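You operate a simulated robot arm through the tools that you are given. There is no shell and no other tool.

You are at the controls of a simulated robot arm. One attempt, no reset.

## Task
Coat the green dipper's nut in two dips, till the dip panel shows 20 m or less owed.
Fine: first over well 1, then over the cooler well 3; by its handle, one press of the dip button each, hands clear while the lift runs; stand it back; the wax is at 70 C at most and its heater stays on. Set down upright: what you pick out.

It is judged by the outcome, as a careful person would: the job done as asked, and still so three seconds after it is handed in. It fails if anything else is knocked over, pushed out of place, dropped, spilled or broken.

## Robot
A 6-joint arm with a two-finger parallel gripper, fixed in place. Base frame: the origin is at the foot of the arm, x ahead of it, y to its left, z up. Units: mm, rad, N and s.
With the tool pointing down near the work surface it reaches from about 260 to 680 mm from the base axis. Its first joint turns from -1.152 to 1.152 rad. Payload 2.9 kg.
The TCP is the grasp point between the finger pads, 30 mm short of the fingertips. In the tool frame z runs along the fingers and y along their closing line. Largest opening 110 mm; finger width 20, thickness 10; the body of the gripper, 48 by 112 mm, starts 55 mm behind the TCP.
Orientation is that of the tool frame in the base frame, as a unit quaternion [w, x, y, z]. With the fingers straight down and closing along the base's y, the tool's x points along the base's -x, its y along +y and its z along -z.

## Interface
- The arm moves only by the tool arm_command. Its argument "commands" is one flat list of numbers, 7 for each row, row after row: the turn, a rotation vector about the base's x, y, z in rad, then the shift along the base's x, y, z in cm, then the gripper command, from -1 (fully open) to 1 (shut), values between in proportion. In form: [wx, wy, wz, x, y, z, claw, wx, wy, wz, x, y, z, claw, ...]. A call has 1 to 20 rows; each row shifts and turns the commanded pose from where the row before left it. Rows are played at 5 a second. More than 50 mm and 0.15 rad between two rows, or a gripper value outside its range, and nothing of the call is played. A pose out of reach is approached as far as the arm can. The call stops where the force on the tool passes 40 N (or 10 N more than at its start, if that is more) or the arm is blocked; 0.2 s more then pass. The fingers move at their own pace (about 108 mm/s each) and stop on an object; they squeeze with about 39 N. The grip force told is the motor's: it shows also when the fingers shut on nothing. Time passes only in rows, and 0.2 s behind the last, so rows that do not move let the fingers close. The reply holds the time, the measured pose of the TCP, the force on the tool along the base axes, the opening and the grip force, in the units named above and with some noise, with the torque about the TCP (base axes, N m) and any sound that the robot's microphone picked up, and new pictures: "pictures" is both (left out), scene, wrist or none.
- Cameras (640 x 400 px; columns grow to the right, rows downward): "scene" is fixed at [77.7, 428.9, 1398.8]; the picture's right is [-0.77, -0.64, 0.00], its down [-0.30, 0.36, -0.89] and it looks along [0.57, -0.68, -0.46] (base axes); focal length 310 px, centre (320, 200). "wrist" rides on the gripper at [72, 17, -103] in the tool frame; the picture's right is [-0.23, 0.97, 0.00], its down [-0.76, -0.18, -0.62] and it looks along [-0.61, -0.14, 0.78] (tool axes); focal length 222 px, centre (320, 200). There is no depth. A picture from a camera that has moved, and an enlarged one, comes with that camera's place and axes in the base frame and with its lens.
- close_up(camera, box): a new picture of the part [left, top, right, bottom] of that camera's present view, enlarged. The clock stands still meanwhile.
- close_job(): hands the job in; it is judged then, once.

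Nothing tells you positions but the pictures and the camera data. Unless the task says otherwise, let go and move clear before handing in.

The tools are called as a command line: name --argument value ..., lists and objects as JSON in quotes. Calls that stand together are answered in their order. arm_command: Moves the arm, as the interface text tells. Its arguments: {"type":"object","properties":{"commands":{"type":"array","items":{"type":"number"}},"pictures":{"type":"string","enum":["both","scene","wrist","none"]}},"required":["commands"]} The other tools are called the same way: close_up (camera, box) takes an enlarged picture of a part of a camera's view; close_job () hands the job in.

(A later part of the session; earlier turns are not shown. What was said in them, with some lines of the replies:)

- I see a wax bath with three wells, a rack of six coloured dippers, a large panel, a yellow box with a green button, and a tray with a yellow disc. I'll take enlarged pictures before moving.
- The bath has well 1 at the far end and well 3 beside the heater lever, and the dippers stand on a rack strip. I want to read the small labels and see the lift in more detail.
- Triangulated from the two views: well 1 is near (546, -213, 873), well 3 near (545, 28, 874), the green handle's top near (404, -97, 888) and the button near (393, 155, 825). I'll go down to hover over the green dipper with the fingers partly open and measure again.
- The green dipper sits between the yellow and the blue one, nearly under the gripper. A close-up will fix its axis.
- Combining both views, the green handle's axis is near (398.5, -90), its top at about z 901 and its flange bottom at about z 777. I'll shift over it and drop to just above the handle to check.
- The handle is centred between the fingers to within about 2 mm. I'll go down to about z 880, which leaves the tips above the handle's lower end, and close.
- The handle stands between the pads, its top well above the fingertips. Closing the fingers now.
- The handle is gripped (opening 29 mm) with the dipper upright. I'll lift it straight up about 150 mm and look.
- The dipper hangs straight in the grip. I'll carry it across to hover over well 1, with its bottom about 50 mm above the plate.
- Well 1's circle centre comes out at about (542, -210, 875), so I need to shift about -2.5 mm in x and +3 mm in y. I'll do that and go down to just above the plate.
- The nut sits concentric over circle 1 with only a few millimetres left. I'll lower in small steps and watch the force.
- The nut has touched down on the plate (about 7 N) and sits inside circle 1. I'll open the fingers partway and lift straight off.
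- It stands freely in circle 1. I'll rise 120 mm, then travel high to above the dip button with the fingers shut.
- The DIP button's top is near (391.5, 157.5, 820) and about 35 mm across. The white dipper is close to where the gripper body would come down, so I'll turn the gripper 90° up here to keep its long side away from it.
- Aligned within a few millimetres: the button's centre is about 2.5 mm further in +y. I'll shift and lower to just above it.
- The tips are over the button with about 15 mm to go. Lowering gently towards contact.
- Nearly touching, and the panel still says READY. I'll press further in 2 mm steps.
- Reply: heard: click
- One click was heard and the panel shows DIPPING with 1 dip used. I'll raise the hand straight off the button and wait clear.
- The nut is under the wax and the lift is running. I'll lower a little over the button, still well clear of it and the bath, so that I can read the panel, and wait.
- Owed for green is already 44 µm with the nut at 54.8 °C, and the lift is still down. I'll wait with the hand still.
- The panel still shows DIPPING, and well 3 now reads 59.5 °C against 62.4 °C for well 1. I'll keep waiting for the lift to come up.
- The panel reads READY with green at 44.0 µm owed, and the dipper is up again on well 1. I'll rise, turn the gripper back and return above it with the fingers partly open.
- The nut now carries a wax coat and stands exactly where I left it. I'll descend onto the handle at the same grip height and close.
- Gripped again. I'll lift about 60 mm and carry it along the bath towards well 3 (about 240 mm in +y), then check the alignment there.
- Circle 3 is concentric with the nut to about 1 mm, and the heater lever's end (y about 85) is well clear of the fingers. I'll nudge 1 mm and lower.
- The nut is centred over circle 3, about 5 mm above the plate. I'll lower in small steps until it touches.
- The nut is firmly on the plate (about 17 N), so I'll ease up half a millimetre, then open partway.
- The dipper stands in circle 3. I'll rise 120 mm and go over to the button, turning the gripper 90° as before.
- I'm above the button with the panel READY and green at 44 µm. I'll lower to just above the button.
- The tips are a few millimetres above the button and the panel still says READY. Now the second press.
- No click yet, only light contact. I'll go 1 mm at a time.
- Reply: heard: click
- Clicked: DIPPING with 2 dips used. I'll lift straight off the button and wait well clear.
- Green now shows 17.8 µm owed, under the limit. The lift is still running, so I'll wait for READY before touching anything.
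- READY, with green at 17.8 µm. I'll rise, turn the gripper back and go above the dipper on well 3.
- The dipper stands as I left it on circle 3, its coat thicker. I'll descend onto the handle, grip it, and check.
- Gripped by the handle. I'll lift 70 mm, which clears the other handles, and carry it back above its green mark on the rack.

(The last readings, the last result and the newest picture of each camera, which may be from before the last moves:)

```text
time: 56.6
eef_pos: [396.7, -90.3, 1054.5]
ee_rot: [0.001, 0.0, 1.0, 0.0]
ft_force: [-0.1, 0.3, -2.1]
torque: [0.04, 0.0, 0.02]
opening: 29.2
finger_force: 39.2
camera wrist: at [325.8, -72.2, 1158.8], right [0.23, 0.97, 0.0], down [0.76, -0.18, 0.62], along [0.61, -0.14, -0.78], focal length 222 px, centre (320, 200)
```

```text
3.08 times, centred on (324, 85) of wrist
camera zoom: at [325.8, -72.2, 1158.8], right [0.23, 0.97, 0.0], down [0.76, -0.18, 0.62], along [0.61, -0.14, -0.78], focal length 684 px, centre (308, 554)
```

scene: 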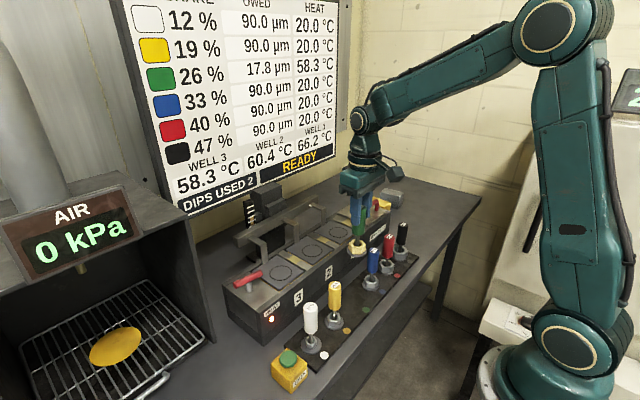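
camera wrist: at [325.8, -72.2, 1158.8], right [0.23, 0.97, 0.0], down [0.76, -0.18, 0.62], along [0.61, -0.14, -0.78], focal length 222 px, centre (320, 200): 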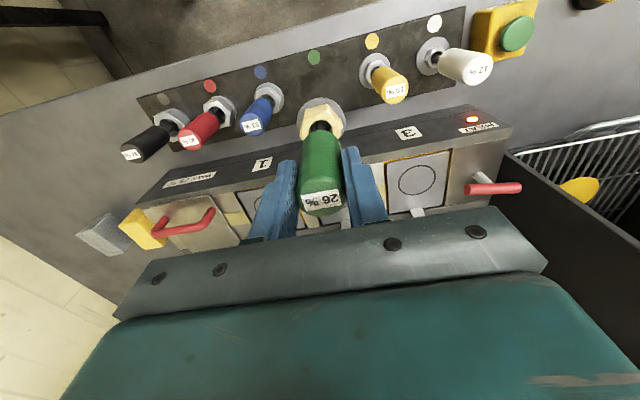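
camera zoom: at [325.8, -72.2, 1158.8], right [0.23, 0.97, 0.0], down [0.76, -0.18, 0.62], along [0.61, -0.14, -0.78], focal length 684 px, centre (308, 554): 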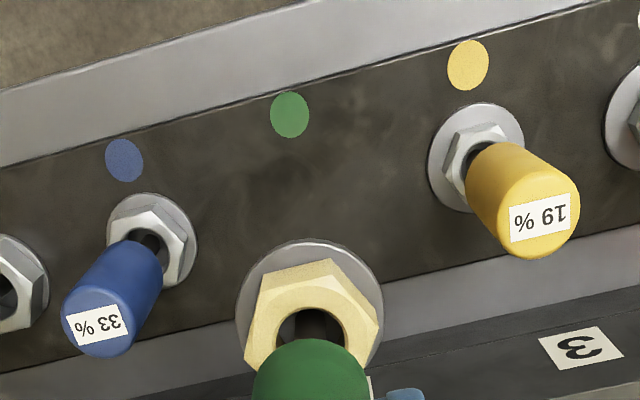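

It hangs above the empty place between blue and yellow. I'll lower it straight down to about 10 mm above the rack.

arm_command --commands '[0, 0, 0, 0, 0, -2.5, 1, 0, 0, 0, 0, 0, -4, 1, 0, 0, 0, 0, 0, -4, 1, 0, 0, 0, 0, 0, -3.5, 1, 0, 0, 0, 0, 0, -1.5, 1, 0, 0, 0, 0, 0, -0.8, 1, 0, 0, 0, 0, 0, 0, 1]' --pictures "both"

close_up --camera "scene" --box '[310, 240, 406, 300]'

close_up --camera "wrist" --box '[220, 60, 420, 185]'

```text
time: 58.2
eef_pos: [397.6, -87.8, 892.2]
ee_rot: [0.0, 0.0, 1.0, -0.001]
ft_force: [0.7, 0.4, -2.0]
torque: [-0.06, 0.01, 0.02]
opening: 29.2
finger_force: 39.0
camera wrist: at [325.9, -71.3, 995.6], right [0.23, 0.97, 0.0], down [0.76, -0.18, 0.62], along [0.61, -0.14, -0.78], focal length 222 px, centre (320, 200)
```

scene: 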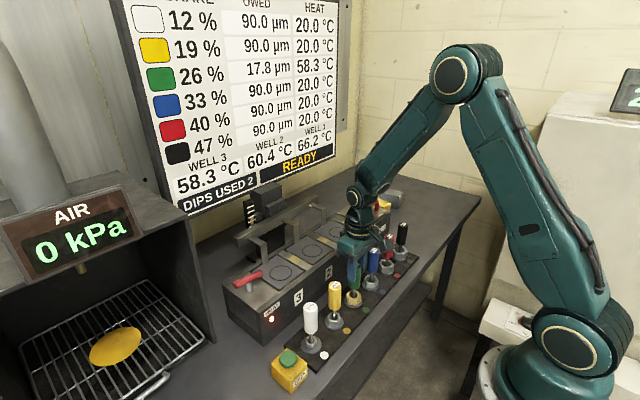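
wrist: 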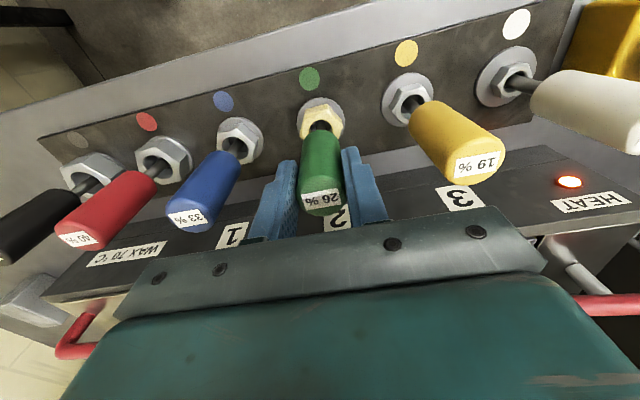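

```text
6.67 times, centred on (358, 270) of scene
camera zoom: at [77.7, 428.9, 1398.8], right [-0.77, -0.64, 0.0], down [-0.3, 0.36, -0.89], along [0.57, -0.68, -0.46], focal length 2066 px, centre (67, -267)
```

zoom: 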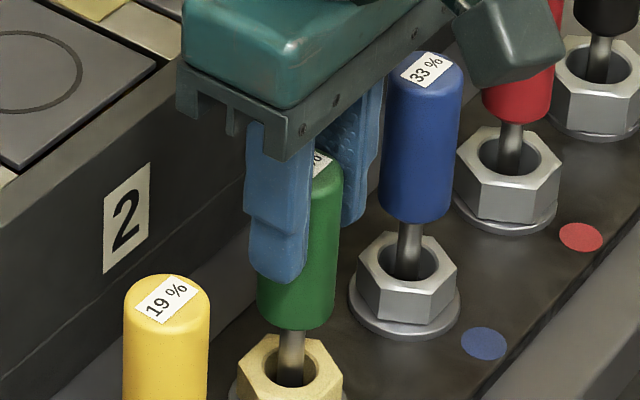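

```text
3.20 times, centred on (320, 122) of wrist
camera zoom: at [325.9, -71.3, 995.6], right [0.23, 0.97, 0.0], down [0.76, -0.18, 0.62], along [0.61, -0.14, -0.78], focal length 711 px, centre (320, 448)
```

zoom: 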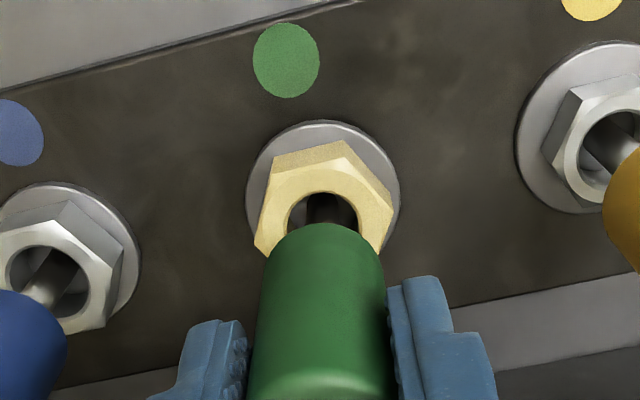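

It's in line with its neighbours, about 10 mm up. I'll lower in small steps to contact.

arm_command --commands '[0, 0, 0, 0, 0, -0.4, 1, 0, 0, 0, 0, 0, -0.3, 1, 0, 0, 0, 0, 0, -0.2, 1, 0, 0, 0, 0, 0, 0, 1]' --pictures "none"

close_up --camera "scene" --box '[318, 268, 382, 308]'

```text
time: 59.2
eef_pos: [398.2, -88.2, 885.0]
ee_rot: [0.003, 0.0, 1.0, -0.001]
ft_force: [-3.4, 2.3, 34.1]
torque: [0.65, -0.37, 0.05]
opening: 29.5
finger_force: 39.4
```

```text
10.00 times, centred on (350, 288) of scene
camera zoom: at [77.2, 429.1, 1398.7], right [-0.77, -0.64, 0.0], down [-0.3, 0.36, -0.89], along [0.57, -0.68, -0.46], focal length 3100 px, centre (20, -680)
```

zoom: 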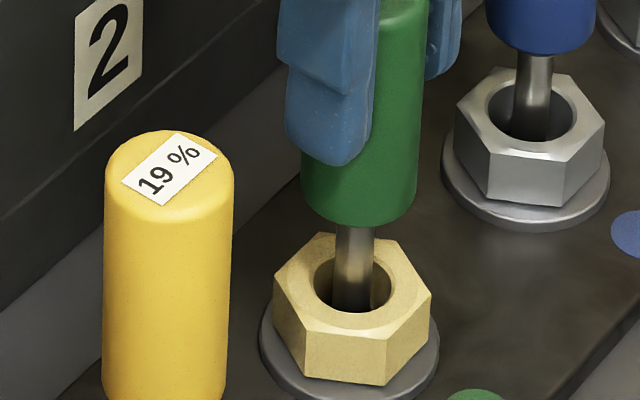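

It's touching with more force than I want, and a few millimetres earlier than expected. I'll ease up 2 mm without letting go and look closely at the seat.

arm_command --commands '[0, 0, 0, 0, 0, 0.2, 1, 0, 0, 0, 0, 0, 0, 1]' --pictures "wrist"

close_up --camera "scene" --box '[326, 278, 390, 318]'

close_up --camera "wrist" --box '[270, 75, 370, 137]'

close_up --camera "scene" --box '[346, 250, 410, 290]'

```text
time: 59.8
eef_pos: [397.1, -88.9, 883.8]
ee_rot: [-0.002, 0.0, 1.0, 0.0]
ft_force: [1.1, -0.7, 2.1]
torque: [-0.1, -0.28, -0.03]
opening: 29.1
finger_force: 39.2
camera wrist: at [325.8, -71.6, 987.9], right [0.23, 0.97, 0.0], down [0.76, -0.18, 0.62], along [0.6, -0.14, -0.78], focal length 222 px, centre (320, 200)
```

wrist: 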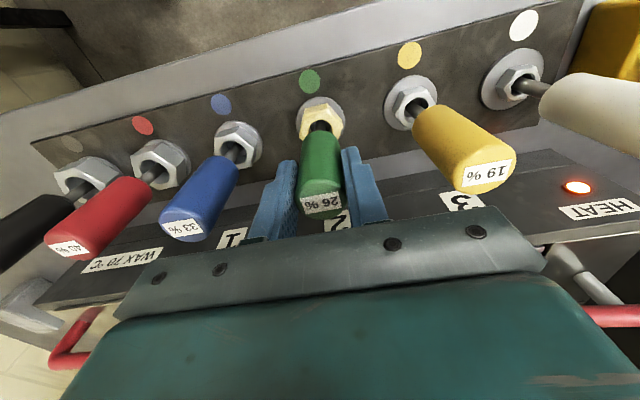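

```text
10.00 times, centred on (358, 298) of scene
camera zoom: at [77.7, 428.9, 1398.8], right [-0.77, -0.64, 0.0], down [-0.3, 0.36, -0.89], along [0.57, -0.68, -0.46], focal length 3100 px, centre (-60, -780)
```

zoom: 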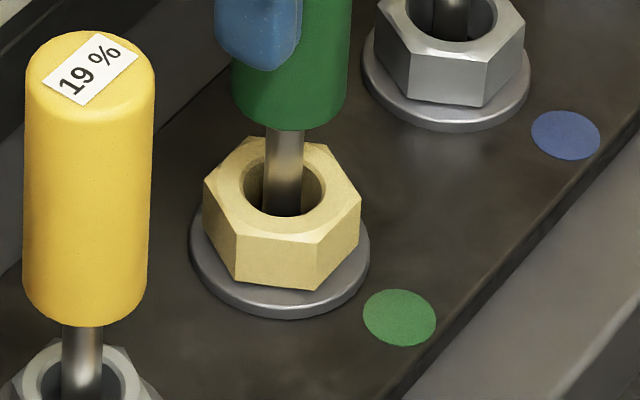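

```text
6.40 times, centred on (320, 106) of wrist
camera zoom: at [325.8, -71.6, 987.9], right [0.23, 0.97, 0.0], down [0.76, -0.18, 0.62], along [0.6, -0.14, -0.78], focal length 1422 px, centre (320, 802)
```

zoom: 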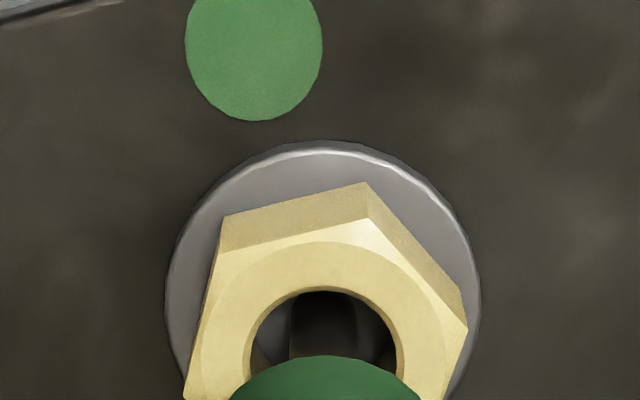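

```text
10.00 times, centred on (378, 270) of scene
camera zoom: at [77.7, 428.9, 1398.8], right [-0.77, -0.64, 0.0], down [-0.3, 0.36, -0.89], along [0.57, -0.68, -0.46], focal length 3100 px, centre (-260, -500)
```

zoom: 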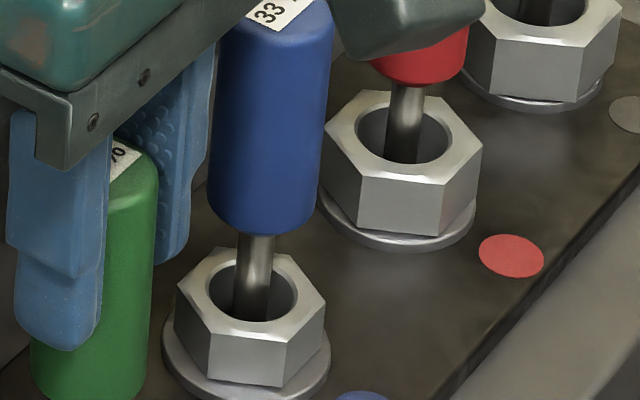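

The flange sits flat on the rack at its old place with only a few newtons on it, and I see no recess or obstruction. I'll open the fingers gently.

arm_command --commands '[0, 0, 0, 0, 0, 0, 0.4, 0, 0, 0, 0, 0, 0, 0.2, 0, 0, 0, 0, 0, 0, -0.09, 0, 0, 0, 0, 0, 0, -0.09]' --pictures "both"

close_up --camera "scene" --box '[310, 240, 406, 300]'

close_up --camera "wrist" --box '[220, 80, 420, 205]'

```text
time: 60.8
eef_pos: [398.1, -89.4, 886.1]
ee_rot: [0.0, 0.0, 1.0, 0.0]
ft_force: [0.1, 0.4, 0.0]
torque: [-0.05, 0.03, -0.02]
opening: 60.1
finger_force: 0.1
camera wrist: at [326.5, -71.6, 988.7], right [0.23, 0.97, 0.0], down [0.76, -0.18, 0.62], along [0.61, -0.14, -0.78], focal length 222 px, centre (320, 200)
```

scene: 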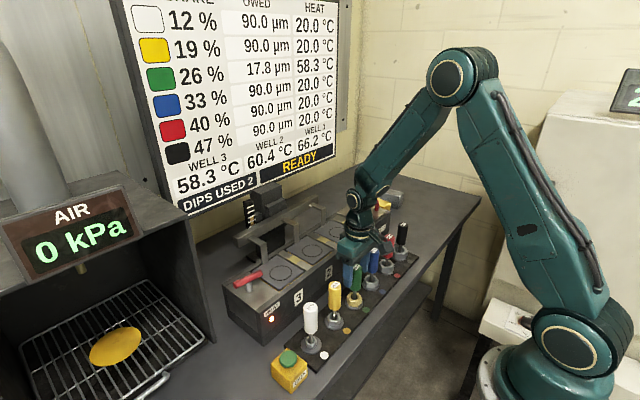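
wrist: 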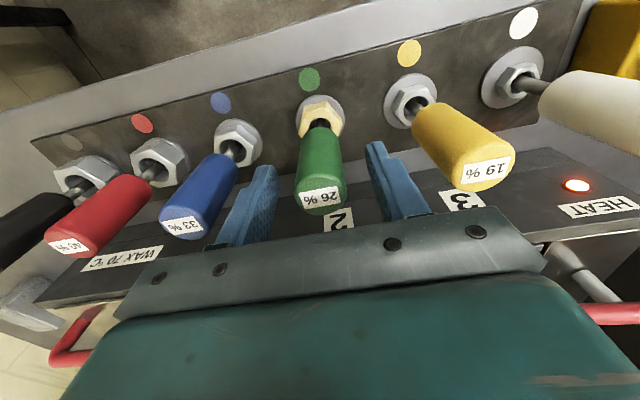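

```text
6.67 times, centred on (358, 270) of scene
camera zoom: at [77.7, 428.9, 1398.8], right [-0.77, -0.64, 0.0], down [-0.3, 0.36, -0.89], along [0.57, -0.68, -0.46], focal length 2066 px, centre (67, -267)
```

zoom: 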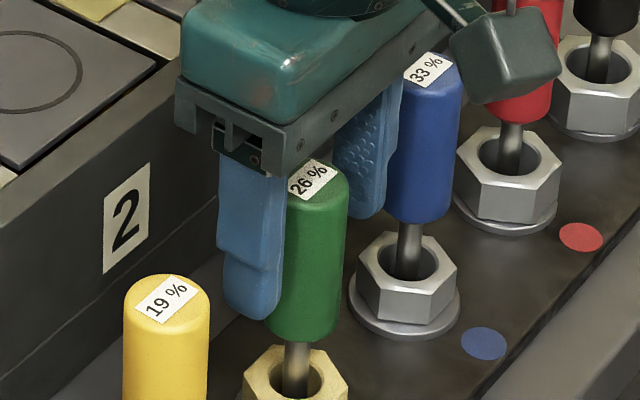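

```text
3.20 times, centred on (320, 142) of wrist
camera zoom: at [326.5, -71.6, 988.7], right [0.23, 0.97, 0.0], down [0.76, -0.18, 0.62], along [0.61, -0.14, -0.78], focal length 711 px, centre (320, 384)
```

zoom: 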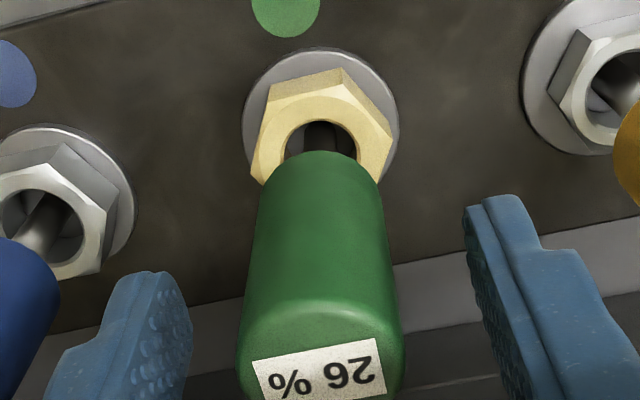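

The green dipper stands freely in its place, upright. I'll rise straight up clear of it and check everything.

arm_command --commands '[0, 0, 0, 0, 0, 1, -0.09, 0, 0, 0, 0, 0, 2.5, -0.09, 0, 0, 0, 0, 0, 4, -0.09, 0, 0, 0, 0, 0, 4, -0.09, 0, 0, 0, 0, 0, 4, -0.09, 0, 0, 0, 0, 0, 4, -0.09, 0, 0, 0, 0, 0, 3, -0.09, 0, 0, 0, 0, 0, 0, -0.09]' --pictures "both"

close_up --camera "scene" --box '[290, 210, 434, 370]'

close_up --camera "scene" --box '[320, 240, 416, 310]'

close_up --camera "wrist" --box '[80, 0, 560, 250]'

```text
time: 62.6
eef_pos: [397.9, -88.0, 1111.8]
ee_rot: [0.0, 0.001, 1.0, 0.0]
ft_force: [0.4, 0.3, 0.2]
torque: [0.01, 0.01, -0.02]
opening: 60.1
finger_force: 0.1
camera wrist: at [326.4, -72.0, 1214.5], right [0.23, 0.97, 0.0], down [0.76, -0.18, 0.62], along [0.61, -0.14, -0.78], focal length 222 px, centre (320, 200)
```

scene: 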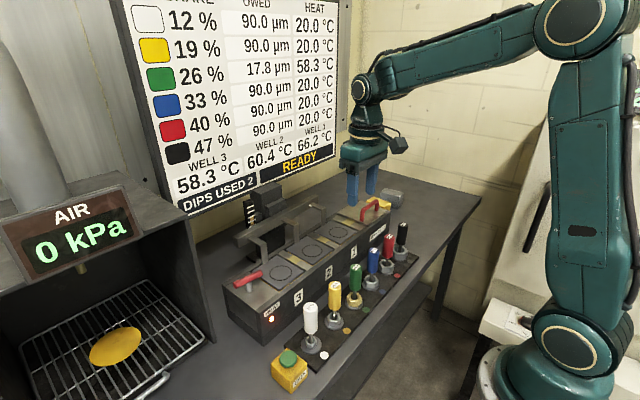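
wrist: 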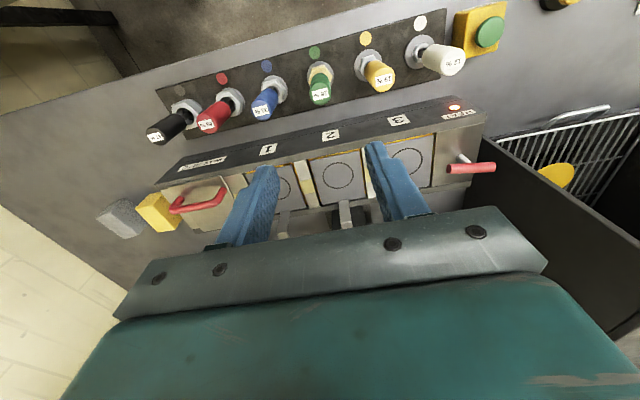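

```text
2.50 times, centred on (362, 290) of scene
camera zoom: at [77.7, 428.9, 1398.8], right [-0.77, -0.64, 0.0], down [-0.3, 0.36, -0.89], along [0.57, -0.68, -0.46], focal length 775 px, centre (215, -25)
```

zoom: 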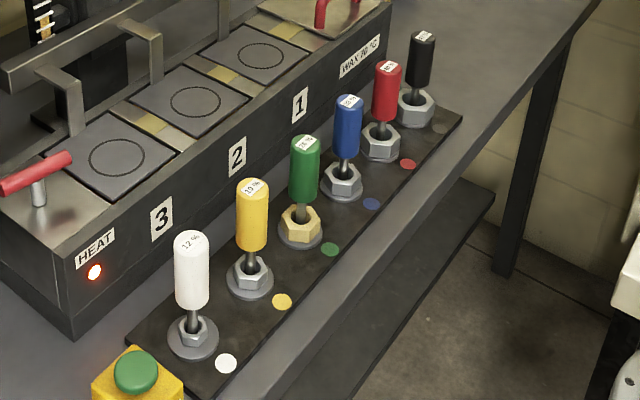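

```text
5.71 times, centred on (368, 275) of scene
camera zoom: at [77.7, 428.9, 1398.8], right [-0.77, -0.64, 0.0], down [-0.3, 0.36, -0.89], along [0.57, -0.68, -0.46], focal length 1771 px, centre (46, -229)
```

zoom: 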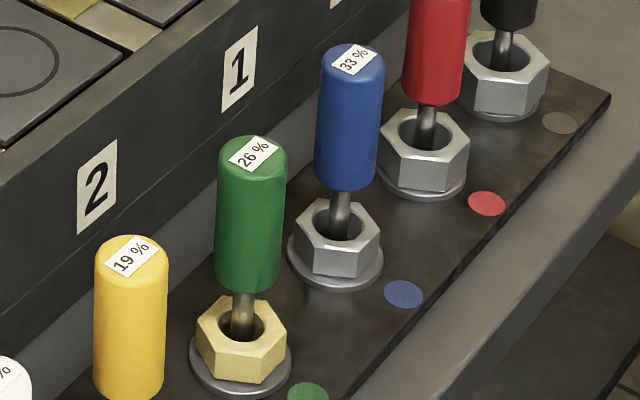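

```text
1.33 times, centred on (320, 125) of wrist
camera zoom: at [326.4, -72.0, 1214.5], right [0.23, 0.97, 0.0], down [0.76, -0.18, 0.62], along [0.61, -0.14, -0.78], focal length 296 px, centre (320, 300)
```

zoom: 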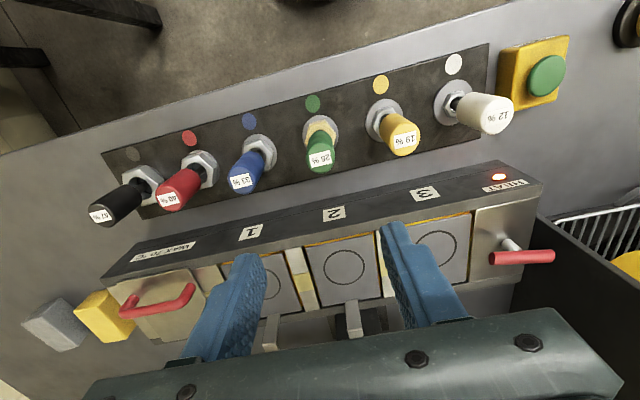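

The green dipper is back upright at its mark and the panel shows 17.8 µm owed after 2 dips. The heater lamp is on, nothing else has moved, and the hand is open and well clear, so I'm handing in.

close_job

```text
The job is handed in.
```

The green dipper's nut is coated: the dip panel shows 17.8 µm owed after two dips, under your limit of 20. I've handed the job in.

- **Dips:** The first was over well 1 and took it from 90.0 to 44.0 µm. The second was over well 3 and took it to 17.8 µm. Each was one press of the dip button, with the hand clear until the panel read READY again.
- **Dipper:** I held it only by its handle. It stands upright at its green mark on the rack, to within about 2 mm of where it was. Setting it back, it touched the rack a little early at about 34 N, so I eased off before letting go.
- **Wax and heater:** The hottest well reading I saw was 67.0 °C, and the heater lamp was still lit at the end.
- **Everything else:** I saw nothing else moved in the last pictures.
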